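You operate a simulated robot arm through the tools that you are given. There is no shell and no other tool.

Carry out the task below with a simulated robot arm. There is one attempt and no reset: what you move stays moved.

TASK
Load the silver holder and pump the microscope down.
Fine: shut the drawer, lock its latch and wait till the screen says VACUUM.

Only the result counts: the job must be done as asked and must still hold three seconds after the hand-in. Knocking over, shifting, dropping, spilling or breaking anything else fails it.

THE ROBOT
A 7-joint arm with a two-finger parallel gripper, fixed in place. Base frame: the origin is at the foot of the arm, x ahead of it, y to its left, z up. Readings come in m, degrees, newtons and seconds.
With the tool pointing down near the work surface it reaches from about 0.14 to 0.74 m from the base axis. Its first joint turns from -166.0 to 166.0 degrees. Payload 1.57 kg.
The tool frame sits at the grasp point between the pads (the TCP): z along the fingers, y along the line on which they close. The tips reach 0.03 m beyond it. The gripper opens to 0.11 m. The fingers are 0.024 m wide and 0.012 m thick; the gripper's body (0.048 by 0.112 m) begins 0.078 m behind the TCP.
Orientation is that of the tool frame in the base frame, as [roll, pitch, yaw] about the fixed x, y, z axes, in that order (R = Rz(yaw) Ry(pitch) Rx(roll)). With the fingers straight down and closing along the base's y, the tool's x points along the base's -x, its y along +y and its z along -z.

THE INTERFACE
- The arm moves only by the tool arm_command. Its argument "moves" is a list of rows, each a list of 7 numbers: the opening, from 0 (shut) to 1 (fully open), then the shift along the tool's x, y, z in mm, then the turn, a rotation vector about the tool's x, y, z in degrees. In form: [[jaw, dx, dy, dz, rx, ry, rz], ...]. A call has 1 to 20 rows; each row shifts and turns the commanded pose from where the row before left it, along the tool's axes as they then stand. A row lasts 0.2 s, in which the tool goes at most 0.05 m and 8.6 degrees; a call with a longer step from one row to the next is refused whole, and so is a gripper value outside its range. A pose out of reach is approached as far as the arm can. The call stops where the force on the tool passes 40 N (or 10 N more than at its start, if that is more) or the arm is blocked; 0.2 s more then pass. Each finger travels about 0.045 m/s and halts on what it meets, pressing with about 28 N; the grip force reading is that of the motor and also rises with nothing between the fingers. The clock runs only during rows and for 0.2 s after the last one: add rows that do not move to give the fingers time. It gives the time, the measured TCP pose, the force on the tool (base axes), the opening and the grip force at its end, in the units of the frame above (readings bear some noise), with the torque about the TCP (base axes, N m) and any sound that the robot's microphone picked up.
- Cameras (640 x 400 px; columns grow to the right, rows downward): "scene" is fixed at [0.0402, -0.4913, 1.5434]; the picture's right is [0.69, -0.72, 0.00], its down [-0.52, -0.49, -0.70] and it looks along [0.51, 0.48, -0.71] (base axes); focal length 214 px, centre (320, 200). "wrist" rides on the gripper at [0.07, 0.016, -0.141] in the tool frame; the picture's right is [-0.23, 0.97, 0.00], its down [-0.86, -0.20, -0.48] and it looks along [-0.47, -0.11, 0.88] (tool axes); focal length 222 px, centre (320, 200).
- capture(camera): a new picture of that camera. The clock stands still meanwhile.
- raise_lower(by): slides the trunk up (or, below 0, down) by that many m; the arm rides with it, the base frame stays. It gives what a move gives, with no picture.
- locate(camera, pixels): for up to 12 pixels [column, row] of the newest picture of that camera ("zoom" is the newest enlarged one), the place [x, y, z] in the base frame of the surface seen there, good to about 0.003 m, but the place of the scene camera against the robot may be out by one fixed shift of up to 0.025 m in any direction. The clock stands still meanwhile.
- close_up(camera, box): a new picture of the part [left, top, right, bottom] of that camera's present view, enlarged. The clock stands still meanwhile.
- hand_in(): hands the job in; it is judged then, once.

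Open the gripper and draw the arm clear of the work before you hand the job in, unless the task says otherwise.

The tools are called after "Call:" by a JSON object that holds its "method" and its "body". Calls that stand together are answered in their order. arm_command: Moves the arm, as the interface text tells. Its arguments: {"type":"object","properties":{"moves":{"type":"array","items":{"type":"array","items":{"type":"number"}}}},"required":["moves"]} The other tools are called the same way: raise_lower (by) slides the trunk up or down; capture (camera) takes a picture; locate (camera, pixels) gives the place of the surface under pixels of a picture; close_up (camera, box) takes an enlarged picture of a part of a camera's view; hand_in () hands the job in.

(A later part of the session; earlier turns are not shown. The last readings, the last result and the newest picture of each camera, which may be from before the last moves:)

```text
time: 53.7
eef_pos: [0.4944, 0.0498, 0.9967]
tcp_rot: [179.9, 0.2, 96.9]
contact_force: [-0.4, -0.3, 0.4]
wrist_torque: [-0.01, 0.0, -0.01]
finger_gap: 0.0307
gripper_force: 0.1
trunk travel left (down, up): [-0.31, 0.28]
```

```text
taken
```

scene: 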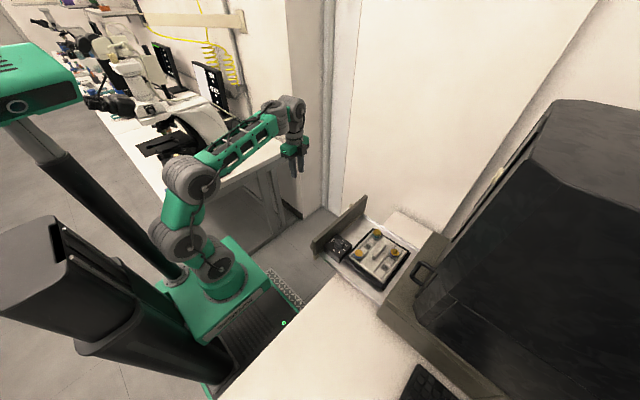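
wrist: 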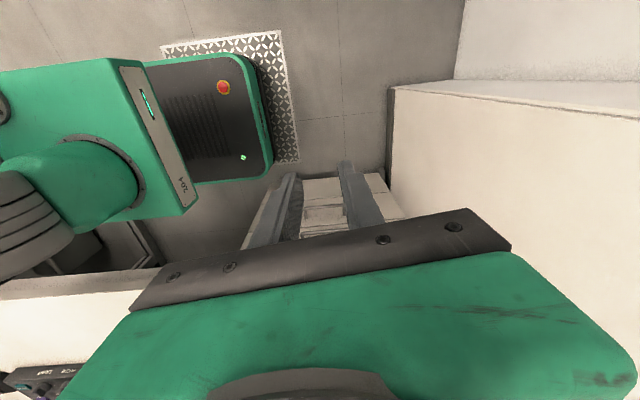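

Yaw 97° reached freely. Now tilting the fingers toward -y (negative ry) in 5° steps.

Call:
{"method": "arm_command", "body": {"moves": [[0.28, 0, 0, 0, 0, -5, 0], [0.28, 0, 0, 0, 0, -5, 0], [0.28, 0, 0, 0, 0, -5, 0], [0.28, 0, 0, 0, 0, -5, 0], [0.28, 0, 0, 0, 0, -5, 0], [0.28, 0, 0, 0, 0, -5, 0], [0.28, 0, 0, 0, 0, -5, 0], [0.28, 0, 0, 0, 0, -5, 0], [0.28, 0, 0, 0, 0, 0, 0]]}}

Call:
{"method": "capture", "body": {"camera": "wrist"}}

Call:
{"method": "capture", "body": {"camera": "scene"}}

```text
time: 55.7
eef_pos: [0.4955, 0.0472, 0.996]
tcp_rot: [-179.9, 24.9, 97.3]
contact_force: [-0.3, 0.3, 0.0]
wrist_torque: [0.0, -0.01, 0.05]
finger_gap: 0.0308
gripper_force: 0.1
out of reach, approached as far as the arm can: row 6, 7, 8
trunk travel left (down, up): [-0.31, 0.28]
```

```text
taken
```

wrist: 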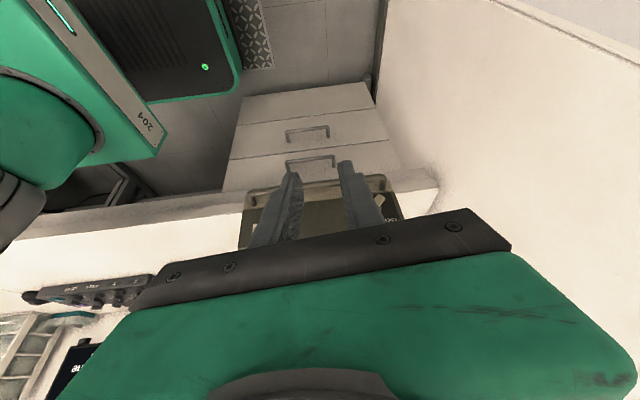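

```text
taken
```

scene: 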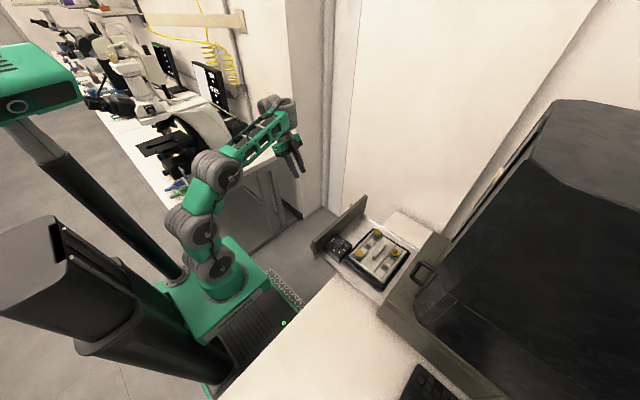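

The tilt stops at 25° here without contact. From this angle the holder shows at lower left; I'll zoom there.

Call:
{"method": "close_up", "body": {"camera": "wrist", "box": [0, 270, 160, 400]}}

```text
3.08 times, centred on (80, 335) of wrist
```

zoom: 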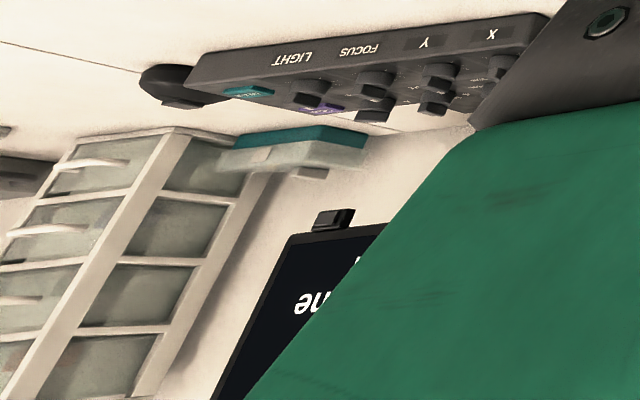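

That corner shows another control panel, not the drawer. I'll spin about the tool axis by -83°, keeping the 25° lean toward -y, so the drawer and scope front come into the left part of the picture.

Call:
{"method": "arm_command", "body": {"moves": [[0.28, 0, 0, 0, 0, 0, -7.5], [0.28, 0, 0, 0, 0, 0, -7.5], [0.28, 0, 0, 0, 0, 0, -7.5], [0.28, 0, 0, 0, 0, 0, -7.5], [0.28, 0, 0, 0, 0, 0, -7.5], [0.28, 0, 0, 0, 0, 0, -7.5], [0.28, 0, 0, 0, 0, 0, -7.5], [0.28, 0, 0, 0, 0, 0, -7.5], [0.28, 0, 0, 0, 0, 0, -7.5], [0.28, 0, 0, 0, 0, 0, -7.5], [0.28, 0, 0, 0, 0, 0, -7.5], [0.28, 0, 0, 0, 0, 0, 0]]}}

Call:
{"method": "capture", "body": {"camera": "wrist"}}

```text
time: 58.3
eef_pos: [0.494, 0.0489, 0.9963]
tcp_rot: [-155.3, 3.0, -179.5]
contact_force: [0.2, 0.2, 0.6]
wrist_torque: [-0.02, 0.02, 0.03]
finger_gap: 0.0308
gripper_force: 0.0
trunk travel left (down, up): [-0.31, 0.28]
```

```text
taken
```

wrist: 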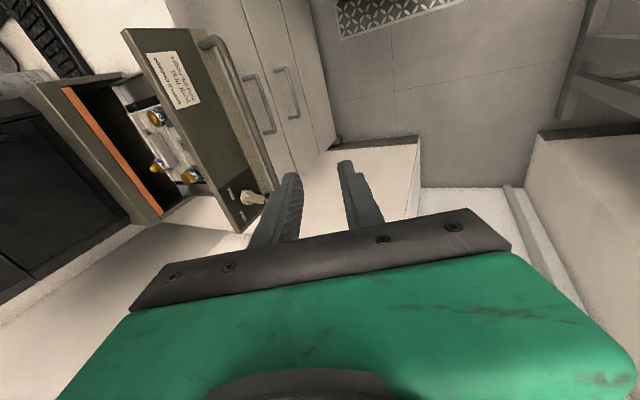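

Now the drawer, latch, stubs and orange-gasketed opening are all visible at left. Zooming in on the opening and stubs.

Call:
{"method": "close_up", "body": {"camera": "wrist", "box": [60, 70, 260, 240]}}

Call:
{"method": "close_up", "body": {"camera": "wrist", "box": [0, 60, 130, 280]}}

Call:
{"method": "close_up", "body": {"camera": "wrist", "box": [120, 90, 220, 200]}}

```text
2.35 times, centred on (160, 155) of wrist
```

zoom: 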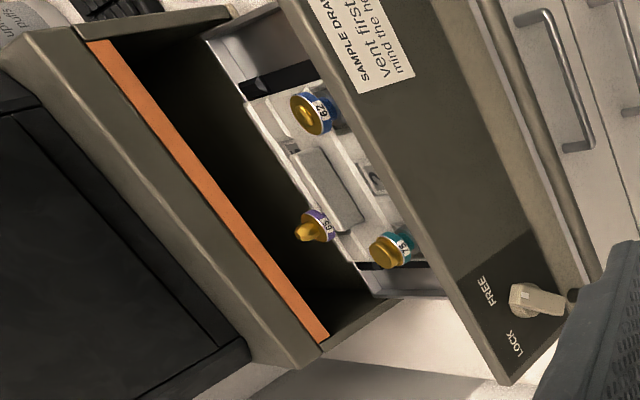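

```text
1.82 times, centred on (65, 170) of wrist
```

zoom: 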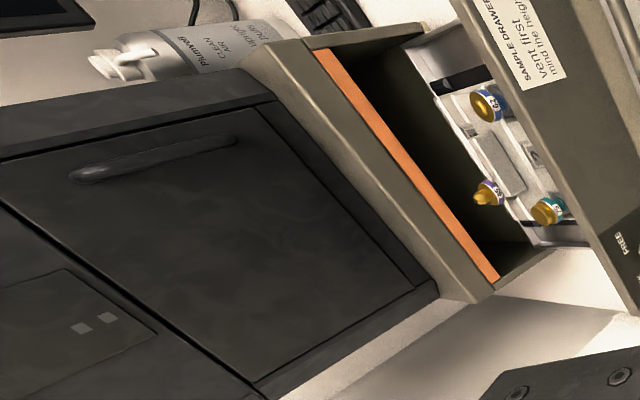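

```text
3.64 times, centred on (170, 145) of wrist
```

zoom: 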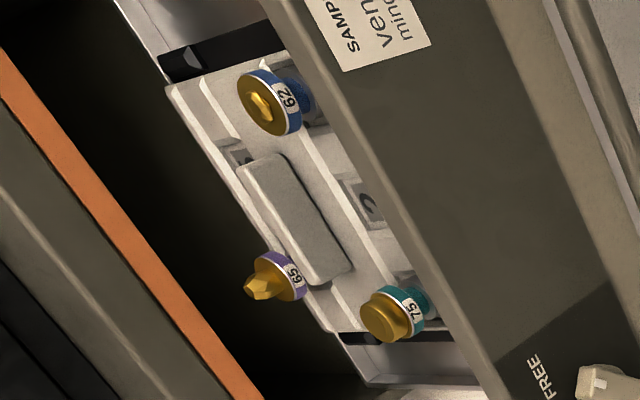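

The orange strip marks the top edge of the opening. I'll locate points across the strip and on the crystal tip, stub tops and bar.

Call:
{"method": "locate", "body": {"camera": "zoom", "pixels": [[95, 240], [105, 240], [115, 240], [125, 240], [135, 240], [145, 240], [155, 240], [165, 240], [249, 289], [256, 287], [264, 284], [275, 280]]}}

Call:
{"method": "locate", "body": {"camera": "zoom", "pixels": [[205, 370], [215, 370], [225, 370], [235, 370], [245, 370], [250, 370], [375, 310], [385, 315], [255, 105], [262, 108], [290, 215], [250, 100]]}}

```text
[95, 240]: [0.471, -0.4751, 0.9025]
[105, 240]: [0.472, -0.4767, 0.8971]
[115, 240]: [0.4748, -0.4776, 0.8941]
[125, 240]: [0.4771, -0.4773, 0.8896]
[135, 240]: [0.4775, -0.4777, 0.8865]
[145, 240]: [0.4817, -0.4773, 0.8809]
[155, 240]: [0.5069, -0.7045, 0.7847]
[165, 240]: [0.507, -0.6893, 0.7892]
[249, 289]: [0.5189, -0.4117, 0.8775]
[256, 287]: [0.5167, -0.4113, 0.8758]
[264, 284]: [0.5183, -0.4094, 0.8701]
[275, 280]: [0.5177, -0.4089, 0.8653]
```

```text
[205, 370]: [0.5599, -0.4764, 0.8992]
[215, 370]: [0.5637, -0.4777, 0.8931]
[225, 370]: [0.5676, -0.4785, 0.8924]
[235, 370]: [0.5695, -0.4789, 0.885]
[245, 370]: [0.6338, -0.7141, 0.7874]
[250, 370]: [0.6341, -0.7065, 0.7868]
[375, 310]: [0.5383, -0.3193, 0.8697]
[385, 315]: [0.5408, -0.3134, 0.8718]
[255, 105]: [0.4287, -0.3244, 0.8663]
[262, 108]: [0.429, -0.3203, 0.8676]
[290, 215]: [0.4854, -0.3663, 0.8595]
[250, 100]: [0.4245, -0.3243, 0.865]
```

The lip's lower edge comes out near z≈0.880 and the crystal tip near 0.878 – too close to call. I'll zoom far in on the tip and the lip to average better numbers.

Call:
{"method": "close_up", "body": {"camera": "wrist", "box": [142, 160, 166, 176]}}

Call:
{"method": "locate", "body": {"camera": "zoom", "pixels": [[200, 215], [210, 235], [225, 230], [230, 215], [215, 245], [240, 245], [250, 225], [260, 240], [205, 225], [220, 220], [215, 225], [235, 230]]}}

Call:
{"method": "close_up", "body": {"camera": "wrist", "box": [110, 145, 140, 165]}}

```text
16.00 times, centred on (154, 168) of wrist
```

zoom: 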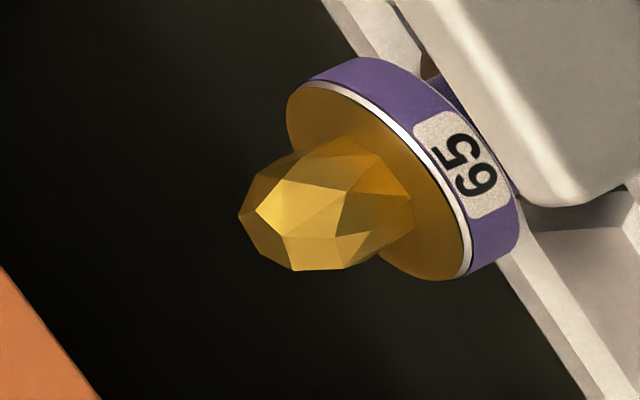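

```text
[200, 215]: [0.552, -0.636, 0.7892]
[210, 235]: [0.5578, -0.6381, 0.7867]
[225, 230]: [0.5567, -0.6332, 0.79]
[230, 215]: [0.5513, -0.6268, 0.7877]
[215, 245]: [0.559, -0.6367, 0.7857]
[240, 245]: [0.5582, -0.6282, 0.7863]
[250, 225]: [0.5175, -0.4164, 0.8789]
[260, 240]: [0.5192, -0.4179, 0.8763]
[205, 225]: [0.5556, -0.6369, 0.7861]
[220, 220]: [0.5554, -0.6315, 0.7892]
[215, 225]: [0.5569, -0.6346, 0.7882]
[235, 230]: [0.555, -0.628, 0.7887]
```

```text
16.00 times, centred on (125, 155) of wrist
```

zoom: 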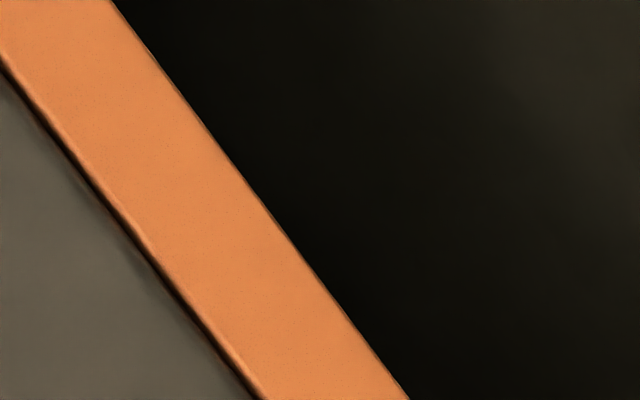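

I'll sample many points right along the strip's lower edge in this zoom to average the lip height.

Call:
{"method": "locate", "body": {"camera": "zoom", "pixels": [[143, 50], [180, 100], [218, 150], [256, 200], [293, 250], [331, 300], [369, 350], [162, 75], [199, 125], [237, 175], [275, 225], [312, 275]]}}

Call:
{"method": "close_up", "body": {"camera": "wrist", "box": [144, 162, 160, 174]}}

Call:
{"method": "locate", "body": {"camera": "zoom", "pixels": [[240, 220], [245, 230], [250, 245], [260, 235], [250, 225], [262, 250], [270, 240], [255, 260], [280, 260], [235, 235], [230, 225], [300, 270]]}}

```text
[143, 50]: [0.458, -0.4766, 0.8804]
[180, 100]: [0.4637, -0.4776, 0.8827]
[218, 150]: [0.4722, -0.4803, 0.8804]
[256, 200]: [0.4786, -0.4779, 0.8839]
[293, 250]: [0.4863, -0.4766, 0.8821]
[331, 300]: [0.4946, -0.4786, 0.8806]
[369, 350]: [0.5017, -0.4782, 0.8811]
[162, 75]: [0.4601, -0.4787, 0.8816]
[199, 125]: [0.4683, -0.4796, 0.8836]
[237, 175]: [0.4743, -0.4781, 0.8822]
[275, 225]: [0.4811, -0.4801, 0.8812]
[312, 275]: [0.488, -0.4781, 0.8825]
```

```text
16.00 times, centred on (152, 168) of wrist
```

zoom: 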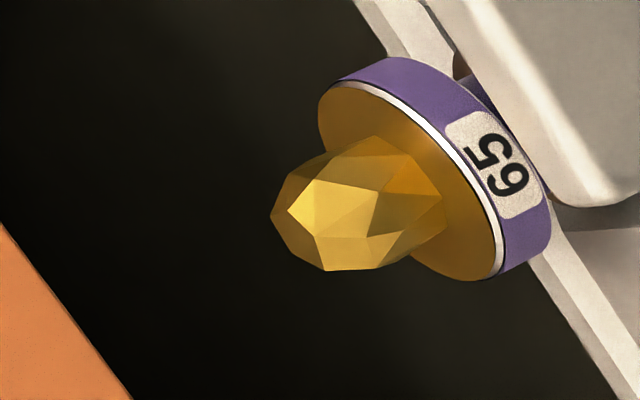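

```text
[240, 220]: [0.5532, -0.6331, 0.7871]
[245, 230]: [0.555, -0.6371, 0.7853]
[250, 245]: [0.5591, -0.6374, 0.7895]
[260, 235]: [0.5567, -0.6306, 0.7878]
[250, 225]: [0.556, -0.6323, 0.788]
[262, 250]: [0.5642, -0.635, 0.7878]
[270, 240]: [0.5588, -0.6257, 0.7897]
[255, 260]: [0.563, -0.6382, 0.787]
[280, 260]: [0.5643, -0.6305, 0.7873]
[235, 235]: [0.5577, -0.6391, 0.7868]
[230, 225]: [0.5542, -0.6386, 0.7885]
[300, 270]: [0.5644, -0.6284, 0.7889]
```

Lip edge averages z≈0.8812. Now sampling points on the crystal's upper facet in the present zoom (tip around (272,216)–(286,240)).

Call:
{"method": "locate", "body": {"camera": "zoom", "pixels": [[275, 216], [279, 224], [283, 232], [288, 240], [281, 214], [287, 222], [293, 248], [300, 254], [285, 205], [294, 232], [278, 218], [284, 227]]}}

Call:
{"method": "locate", "body": {"camera": "zoom", "pixels": [[274, 218], [277, 222], [280, 228], [284, 236], [276, 214], [290, 243], [282, 220], [290, 205], [295, 200], [310, 220], [330, 260], [340, 240]]}}

```text
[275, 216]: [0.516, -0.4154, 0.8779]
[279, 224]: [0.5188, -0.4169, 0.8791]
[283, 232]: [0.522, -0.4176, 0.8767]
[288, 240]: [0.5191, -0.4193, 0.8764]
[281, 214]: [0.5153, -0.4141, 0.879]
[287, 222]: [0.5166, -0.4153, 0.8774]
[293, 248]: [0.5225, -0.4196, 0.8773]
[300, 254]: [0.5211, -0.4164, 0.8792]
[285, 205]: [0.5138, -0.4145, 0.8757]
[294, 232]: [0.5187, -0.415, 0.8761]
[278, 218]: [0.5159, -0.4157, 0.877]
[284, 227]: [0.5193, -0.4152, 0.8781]
```

```text
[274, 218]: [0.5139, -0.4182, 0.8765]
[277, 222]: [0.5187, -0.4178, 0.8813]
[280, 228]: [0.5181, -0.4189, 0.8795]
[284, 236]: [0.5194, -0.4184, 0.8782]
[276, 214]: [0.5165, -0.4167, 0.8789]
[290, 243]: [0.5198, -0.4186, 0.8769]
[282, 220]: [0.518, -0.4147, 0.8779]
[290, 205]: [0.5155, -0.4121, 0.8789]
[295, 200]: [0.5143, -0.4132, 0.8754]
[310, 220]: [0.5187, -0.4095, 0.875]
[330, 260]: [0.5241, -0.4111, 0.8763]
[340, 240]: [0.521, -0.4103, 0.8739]
```

Averages: crystal top ≈0.878, lip edge ≈0.881, so about 3 mm clearance at the present setting; I'll verify again with the crystal near the lip. Next a close look at the latch lever's geometry.

Call:
{"method": "close_up", "body": {"camera": "wrist", "box": [215, 170, 275, 215]}}

Call:
{"method": "locate", "body": {"camera": "zoom", "pixels": [[130, 150], [250, 290], [330, 200], [345, 190], [300, 230], [380, 210], [430, 220], [470, 230], [500, 240], [330, 260], [290, 200], [560, 200]]}}

```text
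8.89 times, centred on (245, 192) of wrist
```

zoom: 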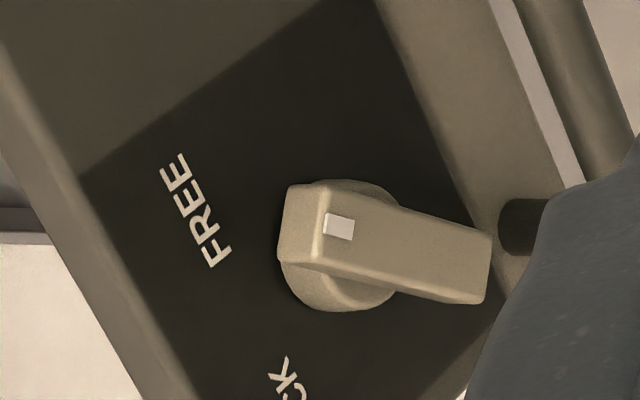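

```text
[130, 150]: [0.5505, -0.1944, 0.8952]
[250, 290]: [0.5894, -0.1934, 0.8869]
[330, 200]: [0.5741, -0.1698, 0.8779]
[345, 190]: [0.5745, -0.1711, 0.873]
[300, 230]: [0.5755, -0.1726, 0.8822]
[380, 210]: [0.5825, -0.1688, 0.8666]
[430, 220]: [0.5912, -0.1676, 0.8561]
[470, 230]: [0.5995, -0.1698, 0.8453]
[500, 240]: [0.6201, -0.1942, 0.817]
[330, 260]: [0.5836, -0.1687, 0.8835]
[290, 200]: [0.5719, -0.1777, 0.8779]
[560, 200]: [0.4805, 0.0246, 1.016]
```

The lever's axis is near (0.5825, 0.874) with a long tail toward +x/-z and its short pointer end at FREE. I'll level the tool again, turn to yaw 90° and close the jaws, ready to push the drawer front at x≈0.48.

Call:
{"method": "arm_command", "body": {"moves": [[0, 0, 0, 0, -6.2, 0, 0], [0, 0, 0, 0, -6.2, 0, 0], [0, 0, 0, 0, -6.2, 0, 0], [0, 0, 0, 0, -6, 0, 0], [0, 0, 0, 0, 0, 3, 0], [0, 0, 0, 0, 0, 0, 8.2], [0, 0, 0, 0, 0, 0, 8.2], [0, 0, 0, 0, 0, 0, 8.2], [0, 0, 0, 0, 0, 0, 8.2], [0, 0, 0, 0, 0, 0, 8.2], [0, 0, 0, 0, 0, 0, 8.2], [0, 0, 0, 0, 0, 0, 8.2], [0, 0, 0, 0, 0, 0, 8.2], [0, 0, 0, 0, 0, 0, 8.2], [0, 0, 0, 0, 0, 0, 8.2], [0, 0, 0, 0, 0, 0, 8.2], [0, 0, 0, 0, 0, 0, 0]]}}

```text
time: 61.9
eef_pos: [0.4931, 0.0491, 0.9959]
tcp_rot: [179.9, 0.0, 90.3]
contact_force: [-0.2, 0.2, -0.1]
wrist_torque: [0.01, -0.02, 0.04]
finger_gap: 0.0002
gripper_force: 21.2
trunk travel left (down, up): [-0.31, 0.28]
```

Level at yaw 90°, jaws shut. I'll move in front of the panel to (0.485,-0.13) and go down to z≈0.892 (tips ≈0.862, above the handle bar).

Call:
{"method": "arm_command", "body": {"moves": [[0, -30, -4, 0, 0, 0, 0], [0, -40, -4, 0, 0, 0, 0], [0, -40, 0, 0, 0, 0, 0], [0, -40, 0, 0, 0, 0, 0], [0, -29, 0, 0, 0, 0, 0], [0, 0, 0, 20, 0, 0, 0], [0, 0, 0, 30, 0, 0, 0], [0, 0, 0, 30, 0, 0, 0], [0, 0, 0, 24, 0, 0, 0], [0, 0, 0, 0, 0, 0, 0]]}}

Call:
{"method": "capture", "body": {"camera": "wrist"}}

Call:
{"method": "close_up", "body": {"camera": "scene", "box": [280, 150, 460, 310]}}

```text
time: 64.1
eef_pos: [0.4867, -0.1319, 0.8913]
tcp_rot: [179.9, 0.1, 90.4]
contact_force: [0.3, -0.3, -0.1]
wrist_torque: [-0.01, 0.0, -0.03]
finger_gap: 0.0
gripper_force: 21.5
trunk travel left (down, up): [-0.31, 0.28]
```

```text
taken
```

wrist: 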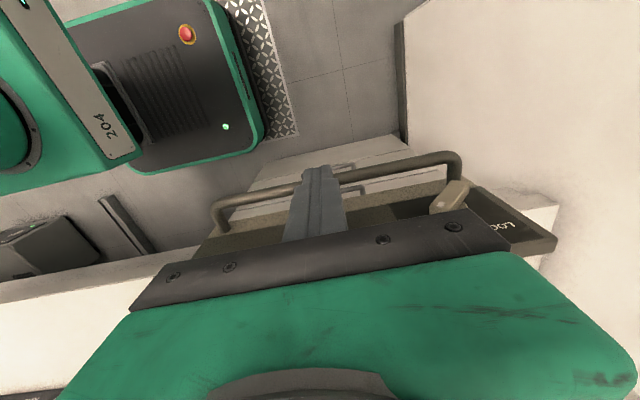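

```text
2.50 times, centred on (370, 230) of scene
```

zoom: 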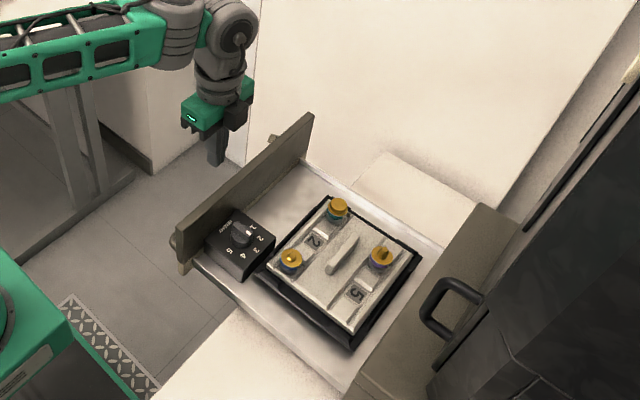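

The fingers are just in front of the panel, above the handle bar. Let me locate the handle and lever from here before pushing.

Call:
{"method": "locate", "body": {"camera": "wrist", "pixels": [[250, 200], [400, 166], [452, 195], [440, 205], [465, 183], [220, 235], [400, 205], [500, 225], [318, 172], [530, 240], [270, 215], [360, 195]]}}

Call:
{"method": "close_up", "body": {"camera": "wrist", "box": [380, 140, 570, 260]}}

```text
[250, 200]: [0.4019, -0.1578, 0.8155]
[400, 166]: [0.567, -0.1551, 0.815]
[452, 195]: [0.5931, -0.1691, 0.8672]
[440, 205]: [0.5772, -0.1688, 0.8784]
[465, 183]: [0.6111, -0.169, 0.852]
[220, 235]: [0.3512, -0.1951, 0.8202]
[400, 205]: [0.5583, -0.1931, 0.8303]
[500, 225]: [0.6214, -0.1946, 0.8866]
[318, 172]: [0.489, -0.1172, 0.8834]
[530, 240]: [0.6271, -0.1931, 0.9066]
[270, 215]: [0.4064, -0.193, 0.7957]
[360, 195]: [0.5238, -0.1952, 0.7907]
```

```text
3.33 times, centred on (475, 200) of wrist
```

zoom: 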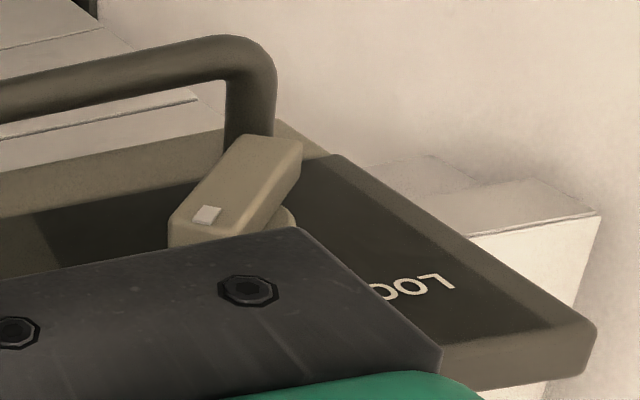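

Handle bar at z≈0.815, so the tips (0.861) push on bare panel. I'll advance to touch the panel and push it about 45 mm.

Call:
{"method": "arm_command", "body": {"moves": [[0, -20, 0, 0, 0, 0, 0], [0, -18, 0, 0, 0, 0, 0], [0, -4, 0, 0, 0, 0, 0], [0, -4, 0, 0, 0, 0, 0], [0, -4, 0, 0, 0, 0, 0], [0, 0, 0, 0, 0, 0, 0]]}}

```text
time: 65.5
eef_pos: [0.4864, -0.1804, 0.8934]
tcp_rot: [179.9, 0.1, 90.3]
contact_force: [0.1, 1.3, -0.2]
wrist_torque: [0.01, 0.04, -0.04]
finger_gap: 0.0
gripper_force: 21.1
trunk travel left (down, up): [-0.31, 0.28]
```

Light contact (1.3 N) at y≈-0.18 as expected. Pushing slowly by about 40 mm.

Call:
{"method": "arm_command", "body": {"moves": [[0, -4, 0, 0, 0, 0, 0], [0, -4, 0, 0, 0, 0, 0], [0, -4, 0, 0, 0, 0, 0], [0, -4, 0, 0, 0, 0, 0], [0, -4, 0, 0, 0, 0, 0], [0, 0, 0, 0, 0, 0, 0]]}}

Call:
{"method": "close_up", "body": {"camera": "scene", "box": [280, 150, 460, 310]}}

```text
time: 66.9
eef_pos: [0.4871, -0.1997, 0.892]
tcp_rot: [179.9, 0.1, 90.1]
contact_force: [-0.6, 1.3, -0.5]
wrist_torque: [0.01, -0.02, 0.0]
finger_gap: 0.0003
gripper_force: 21.2
trunk travel left (down, up): [-0.31, 0.28]
```

```text
2.50 times, centred on (370, 230) of scene
```

zoom: 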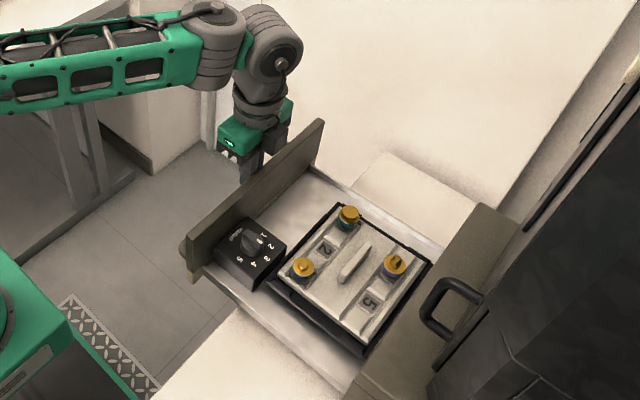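

The drawer slides easily (≈1 N). Pushing another 24 mm, then I'll inspect the gap between crystal and lip.

Call:
{"method": "arm_command", "body": {"moves": [[0, -4, 0, 0, 0, 0, 0], [0, -4, 0, 0, 0, 0, 0], [0, -4, 0, 0, 0, 0, 0], [0, -4, 0, 0, 0, 0, 0], [0, -4, 0, 0, 0, 0, 0], [0, -4, 0, 0, 0, 0, 0], [0, 0, 0, 0, 0, 0, 0]]}}

```text
time: 68.5
eef_pos: [0.4871, -0.2238, 0.8925]
tcp_rot: [179.9, 0.1, 90.2]
contact_force: [0.9, 1.7, -0.2]
wrist_torque: [0.0, 0.05, -0.03]
finger_gap: 0.0
gripper_force: 21.5
trunk travel left (down, up): [-0.31, 0.28]
```

Now I'll back away, rise, and go to the leaning view pose to check crystal versus lip.

Call:
{"method": "arm_command", "body": {"moves": [[0, 15, 0, 0, 0, 0, 0], [0, 35, 0, -10, 0, 0, 0], [0, 40, 2, -15, 0, 0, 0], [0, 40, 2, -15, 0, 0, 0], [0, 40, 2, -15, 0, 0, 0], [0, 34, 2, -5, 0, 0, 0], [0, 0, 0, 0, 0, 0, -8.2], [0, 0, 0, 0, 0, 0, -8.2], [0, 0, 0, 0, 0, 0, -8.2], [0, 0, 0, 0, 0, 0, -8.2], [0, 0, 0, 0, 0, 0, -8.2], [0, 0, 0, 0, 0, 0, -8.2], [0, 0, 0, 0, 0, 0, -8.2], [0, 0, 0, 0, 0, 0, -8.2], [0, 0, 0, 0, 0, 0, -8.2], [0, 0, 0, 0, 0, 0, -8.2], [0, 0, 0, 0, 0, 0, -8.2], [0, 0, 0, 0, 0, 0, 0]]}}

Call:
{"method": "arm_command", "body": {"moves": [[0, 0, 0, 0, 5, 0, 0], [0, 0, 0, 0, 5, 0, 0], [0, 0, 0, 0, 5, 0, 0], [0, 0, 0, 0, 5, 0, 0], [0, 0, 0, 0, 4, 0, 0], [0, 0, 0, 0, 0, 0, 0]]}}

Call:
{"method": "capture", "body": {"camera": "wrist"}}

Call:
{"method": "close_up", "body": {"camera": "wrist", "box": [60, 70, 260, 240]}}

```text
time: 72.3
eef_pos: [0.4944, -0.0197, 0.9525]
tcp_rot: [-179.9, 0.1, -179.5]
contact_force: [0.3, -0.4, 0.0]
wrist_torque: [0.02, 0.01, -0.02]
finger_gap: 0.0
gripper_force: 21.4
trunk travel left (down, up): [-0.31, 0.28]
```

```text
time: 73.7
eef_pos: [0.4919, -0.0213, 0.9472]
tcp_rot: [-155.8, 0.1, -179.5]
contact_force: [1.4, 0.4, 0.3]
wrist_torque: [-0.03, -0.01, 0.01]
finger_gap: 0.0003
gripper_force: 21.1
out of reach, approached as far as the arm can: row 5
trunk travel left (down, up): [-0.31, 0.28]
```

```text
taken
```

wrist: 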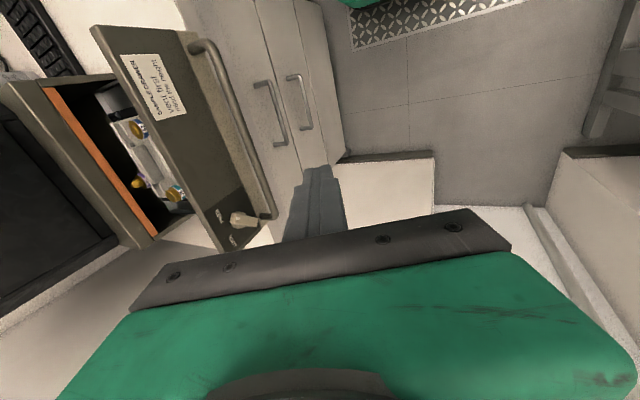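

```text
2.35 times, centred on (160, 155) of wrist
```

zoom: 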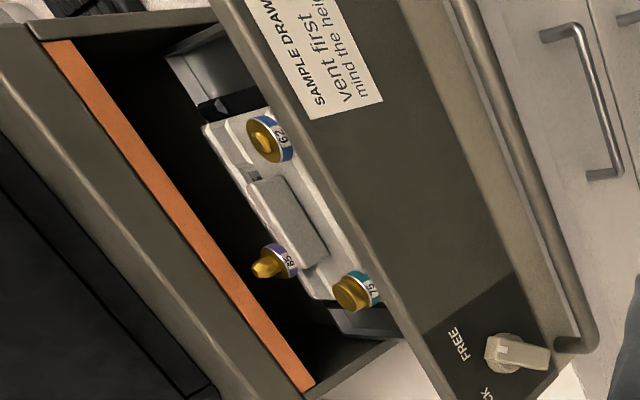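

The crystal is now near the lip around (134,184). Zooming in on both.

Call:
{"method": "close_up", "body": {"camera": "wrist", "box": [112, 172, 152, 198]}}

```text
15.38 times, centred on (132, 185) of wrist
```

zoom: 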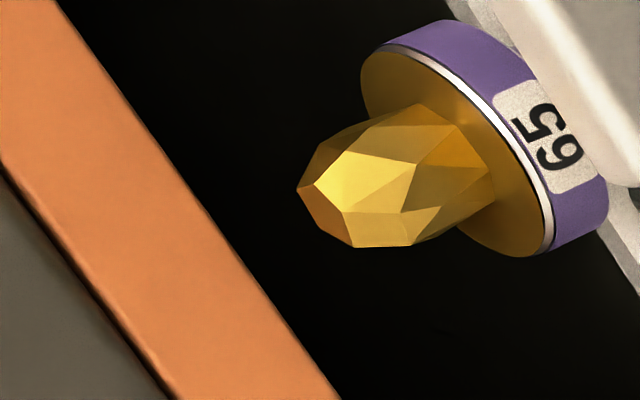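

Sampling crystal top and lip edge points together in this zoom.

Call:
{"method": "locate", "body": {"camera": "zoom", "pixels": [[302, 190], [306, 198], [311, 208], [317, 220], [309, 190], [316, 198], [303, 186], [322, 228], [314, 184], [308, 204], [320, 205], [335, 236]]}}

Call:
{"method": "locate", "body": {"camera": "zoom", "pixels": [[124, 100], [159, 150], [195, 200], [231, 250], [266, 300], [302, 350], [142, 125], [177, 175], [213, 225], [248, 275], [284, 325], [320, 375]]}}

Call:
{"method": "locate", "body": {"camera": "zoom", "pixels": [[301, 188], [305, 195], [310, 205], [316, 217], [310, 187], [318, 200], [304, 192], [325, 230], [318, 180], [307, 200], [319, 207], [313, 212]]}}

```text
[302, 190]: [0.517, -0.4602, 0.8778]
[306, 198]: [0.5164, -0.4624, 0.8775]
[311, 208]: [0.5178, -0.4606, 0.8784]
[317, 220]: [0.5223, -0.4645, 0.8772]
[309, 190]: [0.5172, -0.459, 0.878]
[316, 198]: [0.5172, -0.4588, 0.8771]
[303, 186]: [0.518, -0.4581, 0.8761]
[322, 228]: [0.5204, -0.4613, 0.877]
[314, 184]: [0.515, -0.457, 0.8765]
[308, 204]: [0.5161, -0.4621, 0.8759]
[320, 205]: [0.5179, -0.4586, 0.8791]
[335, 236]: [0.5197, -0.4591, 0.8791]
```

```text
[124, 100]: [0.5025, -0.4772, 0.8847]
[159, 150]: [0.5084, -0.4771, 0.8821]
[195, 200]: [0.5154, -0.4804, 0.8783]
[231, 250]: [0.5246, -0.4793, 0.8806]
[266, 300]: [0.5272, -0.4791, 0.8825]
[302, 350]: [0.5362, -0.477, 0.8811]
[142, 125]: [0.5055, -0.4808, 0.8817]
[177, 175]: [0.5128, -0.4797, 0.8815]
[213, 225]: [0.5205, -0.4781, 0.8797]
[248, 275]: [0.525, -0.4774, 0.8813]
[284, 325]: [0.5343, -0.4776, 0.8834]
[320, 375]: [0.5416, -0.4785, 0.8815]
```

```text
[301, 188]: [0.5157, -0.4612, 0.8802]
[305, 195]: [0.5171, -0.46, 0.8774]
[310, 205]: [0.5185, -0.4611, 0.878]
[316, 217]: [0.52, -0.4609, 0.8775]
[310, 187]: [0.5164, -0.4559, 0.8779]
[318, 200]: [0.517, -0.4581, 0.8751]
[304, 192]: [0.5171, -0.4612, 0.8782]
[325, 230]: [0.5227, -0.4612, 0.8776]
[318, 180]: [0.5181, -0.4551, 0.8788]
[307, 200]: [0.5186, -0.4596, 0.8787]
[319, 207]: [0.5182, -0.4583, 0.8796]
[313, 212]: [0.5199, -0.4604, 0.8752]
```

Geometry from this view gives the crystal top about 2.8–3 mm below the orange lip edge, so it clears at the present setting of 3. I'll level the tool, return to yaw 90° and go back behind the drawer front to close it slowly.

Call:
{"method": "arm_command", "body": {"moves": [[0, 0, 0, 0, -6, 0, 0], [0, 0, 0, 0, -6, 0, 0], [0, 0, 0, 0, -6, 0, 0], [0, 0, 0, 0, -6, 0, 0], [0, 0, 0, 0, 0, 0, 8.2], [0, 0, 0, 0, 0, 0, 8.2], [0, 0, 0, 0, 0, 0, 8.2], [0, 0, 0, 0, 0, 0, 8.2], [0, 0, 0, 0, 0, 0, 8.2], [0, 0, 0, 0, 0, 0, 8.2], [0, 0, 0, 0, 0, 0, 8.2], [0, 0, 0, 0, 0, 0, 8.2], [0, 0, 0, 0, 0, 0, 8.2], [0, 0, 0, 0, 0, 0, 8.2], [0, 0, 0, 0, 0, 0, 8.2], [0, 0, 0, 0, 0, 0, 0]]}}

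```text
time: 77.1
eef_pos: [0.4934, -0.0199, 0.9486]
tcp_rot: [180.0, 0.0, 90.0]
contact_force: [0.7, -0.4, 0.0]
wrist_torque: [0.01, -0.01, -0.02]
finger_gap: 0.0002
gripper_force: 21.8
trunk travel left (down, up): [-0.31, 0.28]
```

Level at yaw 90°. Moving to just behind the panel (y≈-0.19, z≈0.893).

Call:
{"method": "arm_command", "body": {"moves": [[0, -30, -3, 0, 0, 0, 0], [0, -40, -4, 0, 0, 0, 0], [0, -40, 0, 0, 0, 0, 0], [0, -30, 0, 10, 0, 0, 0], [0, -20, 0, 20, 0, 0, 0], [0, -10, 0, 20, 0, 0, 0], [0, 0, 0, 6, 0, 0, 0], [0, 0, 0, 0, 0, 0, 0]]}}

Call:
{"method": "capture", "body": {"camera": "wrist"}}

```text
time: 78.9
eef_pos: [0.4865, -0.1917, 0.8911]
tcp_rot: [179.9, 0.1, 90.3]
contact_force: [-0.8, -0.1, -0.6]
wrist_torque: [-0.03, -0.03, 0.0]
finger_gap: 0.0
gripper_force: 21.4
trunk travel left (down, up): [-0.31, 0.28]
```

```text
taken
```

wrist: 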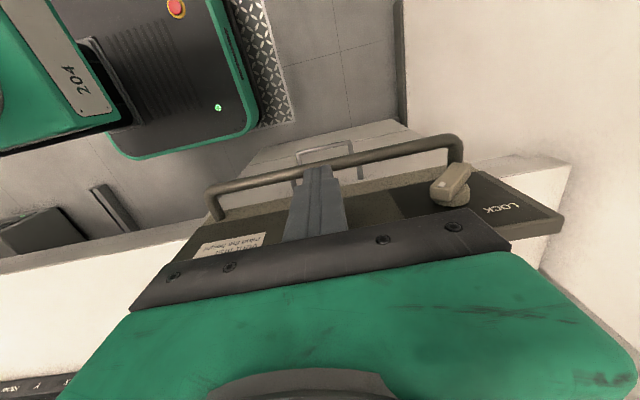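

In place. I'll push slowly (2 mm per row) while the crystal passes beneath the lip.

Call:
{"method": "arm_command", "body": {"moves": [[0, -10, 0, 0, 0, 0, 0], [0, -10, 0, 0, 0, 0, 0], [0, -9, 0, 0, 0, 0, 0], [0, -2, 0, 0, 0, 0, 0], [0, -2, 0, 0, 0, 0, 0], [0, -2, 0, 0, 0, 0, 0], [0, -2, 0, 0, 0, 0, 0], [0, -2, 0, 0, 0, 0, 0], [0, -2, 0, 0, 0, 0, 0], [0, -2, 0, 0, 0, 0, 0], [0, 0, 0, 0, 0, 0, 0]]}}

Call:
{"method": "close_up", "body": {"camera": "scene", "box": [320, 190, 440, 300]}}

```text
time: 81.3
eef_pos: [0.4873, -0.2335, 0.8923]
tcp_rot: [180.0, 0.1, 90.3]
contact_force: [0.0, 0.9, -0.7]
wrist_torque: [-0.05, 0.0, 0.01]
finger_gap: 0.0
gripper_force: 21.2
trunk travel left (down, up): [-0.31, 0.28]
```

```text
3.64 times, centred on (380, 245) of scene
```

zoom: 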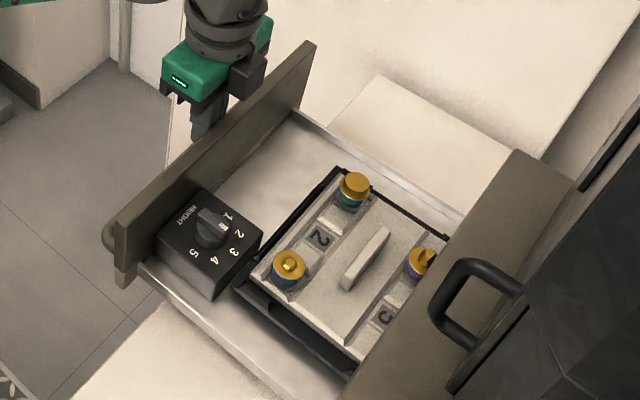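

Still only ~1 N as the crystal reaches the lip, and the dial still reads 3. Continuing in 2 mm rows.

Call:
{"method": "arm_command", "body": {"moves": [[0, -2, 0, 0, 0, 0, 0], [0, -2, 0, 0, 0, 0, 0], [0, -2, 0, 0, 0, 0, 0], [0, -2, 0, 0, 0, 0, 0], [0, -2, 0, 0, 0, 0, 0], [0, -2, 0, 0, 0, 0, 0], [0, 0, 0, 0, 0, 0, 0]]}}

Call:
{"method": "close_up", "body": {"camera": "scene", "box": [320, 190, 440, 300]}}

```text
time: 82.9
eef_pos: [0.4854, -0.2461, 0.8928]
tcp_rot: [179.9, 0.1, 90.3]
contact_force: [0.8, 1.4, -0.7]
wrist_torque: [0.0, 0.01, -0.05]
finger_gap: 0.0004
gripper_force: 21.4
trunk travel left (down, up): [-0.31, 0.28]
```

```text
3.64 times, centred on (380, 245) of scene
```

zoom: 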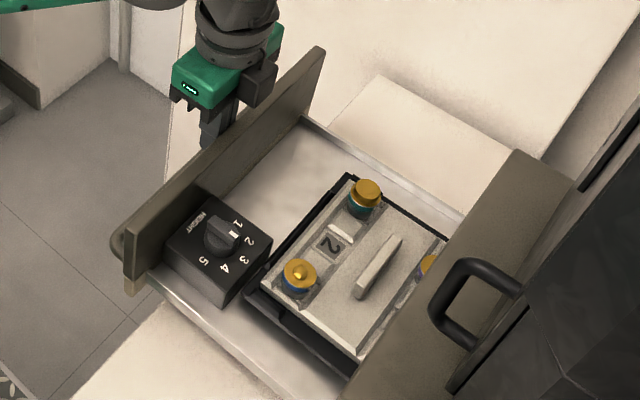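

No force while the crystal goes under the lip. Continuing with moderate steps, still watching the force.

Call:
{"method": "arm_command", "body": {"moves": [[0, -2, 0, 0, 0, 0, 0], [0, -2, 0, 0, 0, 0, 0], [0, -2, 0, 0, 0, 0, 0], [0, -2, 0, 0, 0, 0, 0], [0, -2, 0, 0, 0, 0, 0], [0, -3, 0, 0, 0, 0, 0], [0, -3, 0, 0, 0, 0, 0], [0, -3, 0, 0, 0, 0, 0], [0, -3, 0, 0, 0, 0, 0], [0, -3, 0, 0, 0, 0, 0], [0, 0, 0, 0, 0, 0, 0]]}}

Call:
{"method": "close_up", "body": {"camera": "scene", "box": [320, 190, 440, 300]}}

```text
time: 85.3
eef_pos: [0.486, -0.2704, 0.8913]
tcp_rot: [179.9, 0.1, 90.2]
contact_force: [0.6, 0.1, -0.1]
wrist_torque: [0.0, -0.01, -0.02]
finger_gap: 0.0
gripper_force: 20.9
trunk travel left (down, up): [-0.31, 0.28]
```

```text
3.64 times, centred on (380, 245) of scene
```

zoom: 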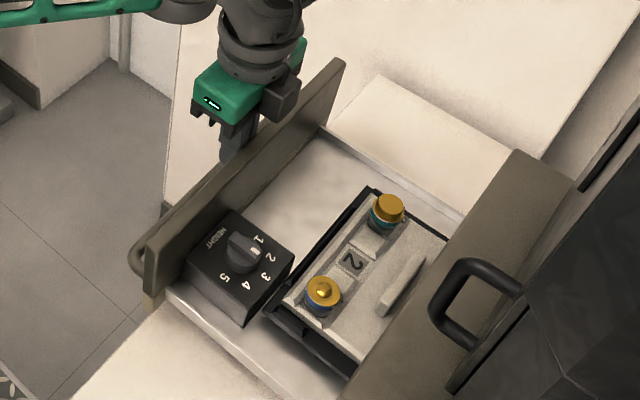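

Sliding freely. Continuing at 3–4 mm per row.

Call:
{"method": "arm_command", "body": {"moves": [[0, -3, 0, 0, 0, 0, 0], [0, -3, 0, 0, 0, 0, 0], [0, -3, 0, 0, 0, 0, 0], [0, -3, 0, 0, 0, 0, 0], [0, -3, 0, 0, 0, 0, 0], [0, -3, 0, 0, 0, 0, 0], [0, -3, 0, 0, 0, 0, 0], [0, -3, 0, 0, 0, 0, 0], [0, -3, 0, 0, 0, 0, 0], [0, -3, 0, 0, 0, 0, 0], [0, -3, 0, 0, 0, 0, 0], [0, -3, 0, 0, 0, 0, 0], [0, -3, 0, 0, 0, 0, 0], [0, -3, 0, 0, 0, 0, 0], [0, -3, 0, 0, 0, 0, 0], [0, 0, 0, 0, 0, 0, 0]]}}

Call:
{"method": "close_up", "body": {"camera": "scene", "box": [320, 190, 440, 300]}}

```text
time: 88.7
eef_pos: [0.4867, -0.3152, 0.8922]
tcp_rot: [-179.9, 0.1, 90.2]
contact_force: [0.1, 1.5, 1.0]
wrist_torque: [-0.03, -0.01, 0.03]
finger_gap: 0.0
gripper_force: 21.2
trunk travel left (down, up): [-0.31, 0.28]
```

```text
3.64 times, centred on (380, 245) of scene
```

zoom: 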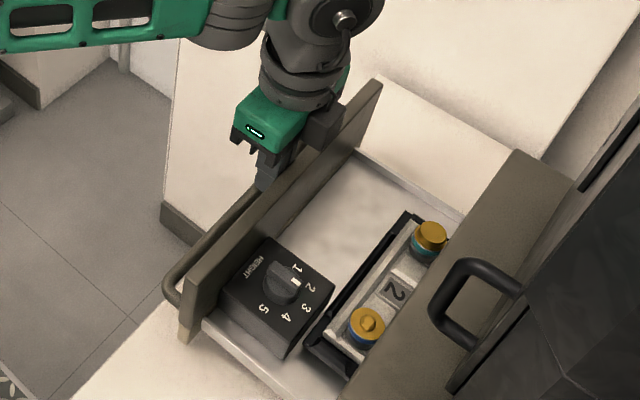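

Force remains near 1 N. Continuing to about y=-0.36.

Call:
{"method": "arm_command", "body": {"moves": [[0, -3, 0, 0, 0, 0, 0], [0, -3, 0, 0, 0, 0, 0], [0, -3, 0, 0, 0, 0, 0], [0, -3, 0, 0, 0, 0, 0], [0, -3, 0, 0, 0, 0, 0], [0, -3, 0, 0, 0, 0, 0], [0, -3, 0, 0, 0, 0, 0], [0, -3, 0, 0, 0, 0, 0], [0, -3, 0, 0, 0, 0, 0], [0, -3, 0, 0, 0, 0, 0], [0, -3, 0, 0, 0, 0, 0], [0, -3, 0, 0, 0, 0, 0], [0, -3, 0, 0, 0, 0, 0], [0, -3, 0, 0, 0, 0, 0], [0, -3, 0, 0, 0, 0, 0], [0, 0, 0, 0, 0, 0, 0]]}}

Call:
{"method": "close_up", "body": {"camera": "scene", "box": [320, 150, 480, 300]}}

```text
time: 92.1
eef_pos: [0.4878, -0.3611, 0.8923]
tcp_rot: [180.0, 0.1, 90.2]
contact_force: [0.9, 1.0, 0.9]
wrist_torque: [-0.03, 0.02, -0.01]
finger_gap: 0.0
gripper_force: 21.5
trunk travel left (down, up): [-0.31, 0.28]
```

```text
2.67 times, centred on (400, 225) of scene
```

zoom: 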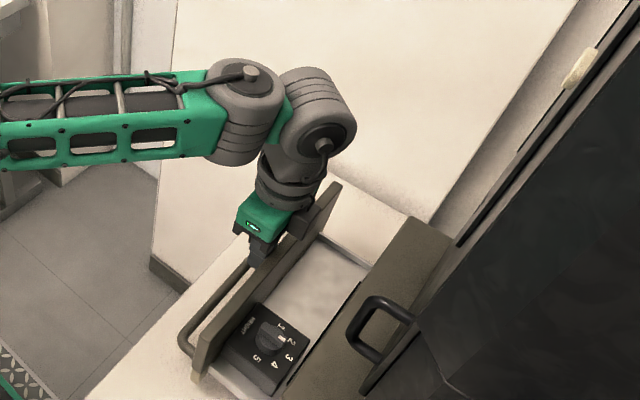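

All stubs are inside, still no resistance. Continuing to y≈-0.42.

Call:
{"method": "arm_command", "body": {"moves": [[0, -3, 0, 0, 0, 0, 0], [0, -3, 0, 0, 0, 0, 0], [0, -3, 0, 0, 0, 0, 0], [0, -3, 0, 0, 0, 0, 0], [0, -3, 0, 0, 0, 0, 0], [0, -3, 0, 0, 0, 0, 0], [0, -3, 0, 0, 0, 0, 0], [0, -3, 0, 0, 0, 0, 0], [0, -3, 0, 0, 0, 0, 0], [0, -3, 0, 0, 0, 0, 0], [0, -3, 0, 0, 0, 0, 0], [0, -3, 0, 0, 0, 0, 0], [0, -3, 0, 0, 0, 0, 0], [0, -3, 0, 0, 0, 0, 0], [0, -3, 0, 0, 0, 0, 0], [0, -3, 0, 0, 0, 0, 0], [0, -3, 0, 0, 0, 0, 0], [0, -3, 0, 0, 0, 0, 0], [0, -3, 0, 0, 0, 0, 0], [0, 0, 0, 0, 0, 0, 0]]}}

Call:
{"method": "close_up", "body": {"camera": "scene", "box": [320, 150, 480, 300]}}

```text
time: 96.3
eef_pos: [0.4874, -0.4179, 0.8934]
tcp_rot: [179.8, 0.1, 90.2]
contact_force: [0.2, 1.4, 0.0]
wrist_torque: [0.02, -0.02, -0.01]
finger_gap: 0.0
gripper_force: 21.8
trunk travel left (down, up): [-0.31, 0.28]
```

```text
2.67 times, centred on (400, 225) of scene
```

zoom: 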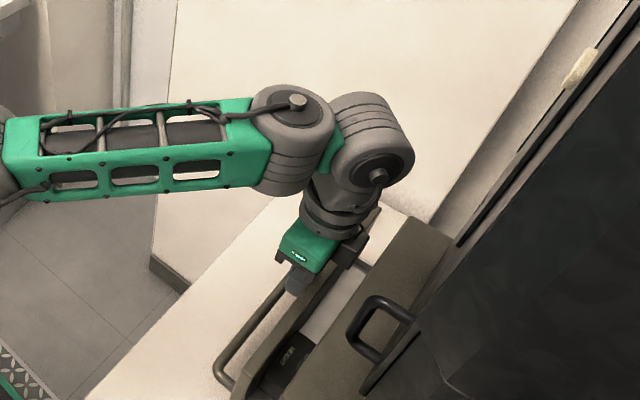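

About 3 cm remain. I'll go on with 2 mm rows.

Call:
{"method": "arm_command", "body": {"moves": [[0, -2, 0, 0, 0, 0, 0], [0, -2, 0, 0, 0, 0, 0], [0, -2, 0, 0, 0, 0, 0], [0, -2, 0, 0, 0, 0, 0], [0, -2, 0, 0, 0, 0, 0], [0, -2, 0, 0, 0, 0, 0], [0, -2, 0, 0, 0, 0, 0], [0, -2, 0, 0, 0, 0, 0], [0, -2, 0, 0, 0, 0, 0], [0, -2, 0, 0, 0, 0, 0], [0, -2, 0, 0, 0, 0, 0], [0, 0, 0, 0, 0, 0, 0]]}}

Call:
{"method": "close_up", "body": {"camera": "scene", "box": [320, 150, 480, 300]}}

```text
time: 98.9
eef_pos: [0.4875, -0.4399, 0.8918]
tcp_rot: [179.9, 0.1, 90.4]
contact_force: [0.0, -0.2, -0.6]
wrist_torque: [0.01, 0.0, 0.01]
finger_gap: 0.0
gripper_force: 21.1
trunk travel left (down, up): [-0.31, 0.28]
```

```text
2.67 times, centred on (400, 225) of scene
```

zoom: 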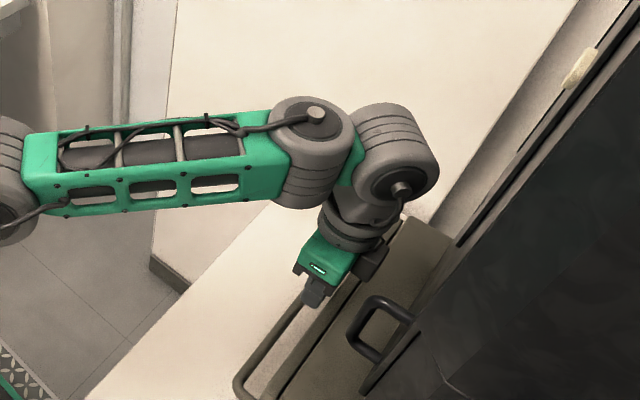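

Nearly closed. Continuing in 1–2 mm rows until firm contact.

Call:
{"method": "arm_command", "body": {"moves": [[0, -2, 0, 0, 0, 0, 0], [0, -2, 0, 0, 0, 0, 0], [0, -2, 0, 0, 0, 0, 0], [0, -1, 0, 0, 0, 0, 0], [0, -1, 0, 0, 0, 0, 0], [0, -1, 0, 0, 0, 0, 0], [0, 0, 0, 0, 0, 0, 0]]}}

Call:
{"method": "capture", "body": {"camera": "wrist"}}

```text
time: 100.5
eef_pos: [0.4877, -0.4483, 0.8919]
tcp_rot: [-180.0, 0.0, 90.3]
contact_force: [-2.9, 12.4, -1.9]
wrist_torque: [-0.15, -0.05, -0.19]
finger_gap: 0.0
gripper_force: 20.7
trunk travel left (down, up): [-0.31, 0.28]
```

```text
taken
```

wrist: 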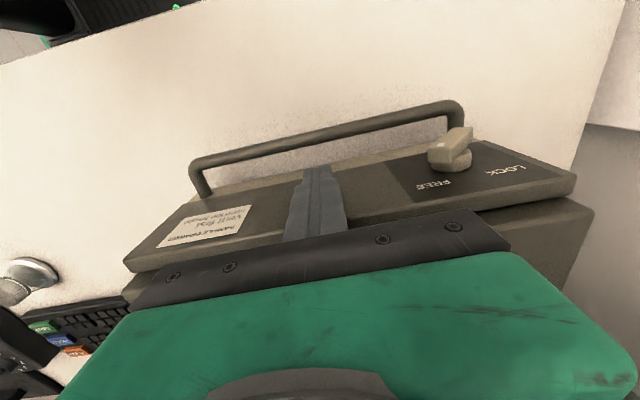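

Firm contact (12 N) at y≈-0.448: the drawer is shut against the scope. I'll press 1–2 mm more to seat it fully.

Call:
{"method": "arm_command", "body": {"moves": [[0, -1, 0, 0, 0, 0, 0], [0, -1, 0, 0, 0, 0, 0], [0, 0, 0, 0, 0, 0, 0]]}}

Call:
{"method": "locate", "body": {"camera": "wrist", "pixels": [[455, 140], [440, 150], [465, 135], [458, 160], [430, 150], [445, 183], [515, 168], [300, 150], [150, 255], [560, 190], [545, 215], [440, 160]]}}

Call:
{"method": "close_up", "body": {"camera": "wrist", "box": [390, 90, 600, 230]}}

```text
time: 101.4
eef_pos: [0.4878, -0.4474, 0.893]
tcp_rot: [-179.6, -0.2, 90.4]
contact_force: [6.0, 29.8, 5.0]
wrist_torque: [-0.59, 0.1, -0.21]
finger_gap: 0.0002
gripper_force: 21.3
trunk travel left (down, up): [-0.31, 0.28]
stopped in row 3: the force on the tool passed its limit at 42 N (the readings are from after the stop); the commanded pose is now the measured one
```

```text
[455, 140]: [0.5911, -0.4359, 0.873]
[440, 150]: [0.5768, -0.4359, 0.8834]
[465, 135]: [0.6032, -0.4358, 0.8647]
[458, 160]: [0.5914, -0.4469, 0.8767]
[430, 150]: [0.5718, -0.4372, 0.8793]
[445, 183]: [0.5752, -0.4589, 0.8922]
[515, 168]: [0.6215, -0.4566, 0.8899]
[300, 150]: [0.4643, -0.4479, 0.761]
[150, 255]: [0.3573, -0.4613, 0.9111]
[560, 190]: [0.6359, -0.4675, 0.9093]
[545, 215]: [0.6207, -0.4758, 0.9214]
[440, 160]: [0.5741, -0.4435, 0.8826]
```

```text
2.86 times, centred on (495, 160) of wrist
```

zoom: 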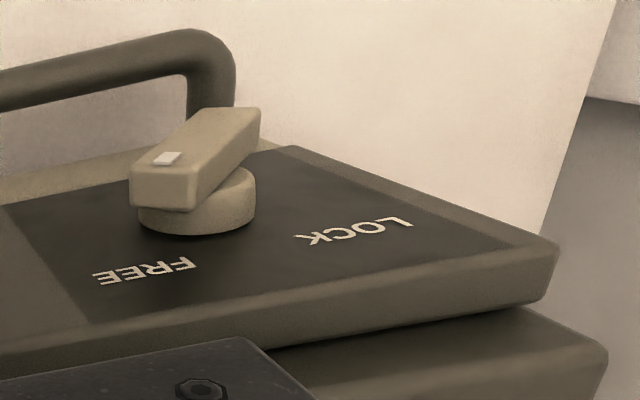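

The drawer is closed (panel face y≈-0.46). Now I'll get the lever's corner coordinates in this zoom to plan turning it from FREE to LOCK.

Call:
{"method": "locate", "body": {"camera": "zoom", "pixels": [[138, 163], [194, 173], [254, 112], [194, 111], [165, 158], [225, 145], [230, 175], [160, 185], [245, 190], [195, 225], [145, 215], [350, 230]]}}

Call:
{"method": "locate", "body": {"camera": "zoom", "pixels": [[148, 272], [125, 277], [175, 266], [315, 238], [395, 223], [220, 205], [250, 210], [60, 60], [190, 50], [225, 70], [210, 90], [195, 230]]}}

```text
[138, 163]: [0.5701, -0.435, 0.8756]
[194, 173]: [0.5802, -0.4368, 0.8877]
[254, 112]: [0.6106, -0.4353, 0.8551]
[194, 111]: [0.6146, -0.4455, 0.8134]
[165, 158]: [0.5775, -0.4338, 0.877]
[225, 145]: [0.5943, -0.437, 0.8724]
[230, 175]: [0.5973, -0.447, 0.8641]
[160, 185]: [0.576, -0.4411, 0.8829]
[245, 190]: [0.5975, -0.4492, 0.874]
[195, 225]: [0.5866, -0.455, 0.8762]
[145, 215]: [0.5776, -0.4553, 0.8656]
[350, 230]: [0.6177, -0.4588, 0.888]
```

```text
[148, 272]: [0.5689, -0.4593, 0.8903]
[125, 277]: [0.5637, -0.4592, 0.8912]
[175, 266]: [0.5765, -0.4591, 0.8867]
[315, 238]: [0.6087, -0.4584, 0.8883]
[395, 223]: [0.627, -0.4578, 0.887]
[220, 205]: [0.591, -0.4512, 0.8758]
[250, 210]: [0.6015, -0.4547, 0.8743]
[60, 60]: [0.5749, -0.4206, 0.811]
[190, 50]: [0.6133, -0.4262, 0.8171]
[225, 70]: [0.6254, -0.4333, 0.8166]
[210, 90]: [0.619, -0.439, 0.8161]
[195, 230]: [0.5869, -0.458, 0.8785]
```

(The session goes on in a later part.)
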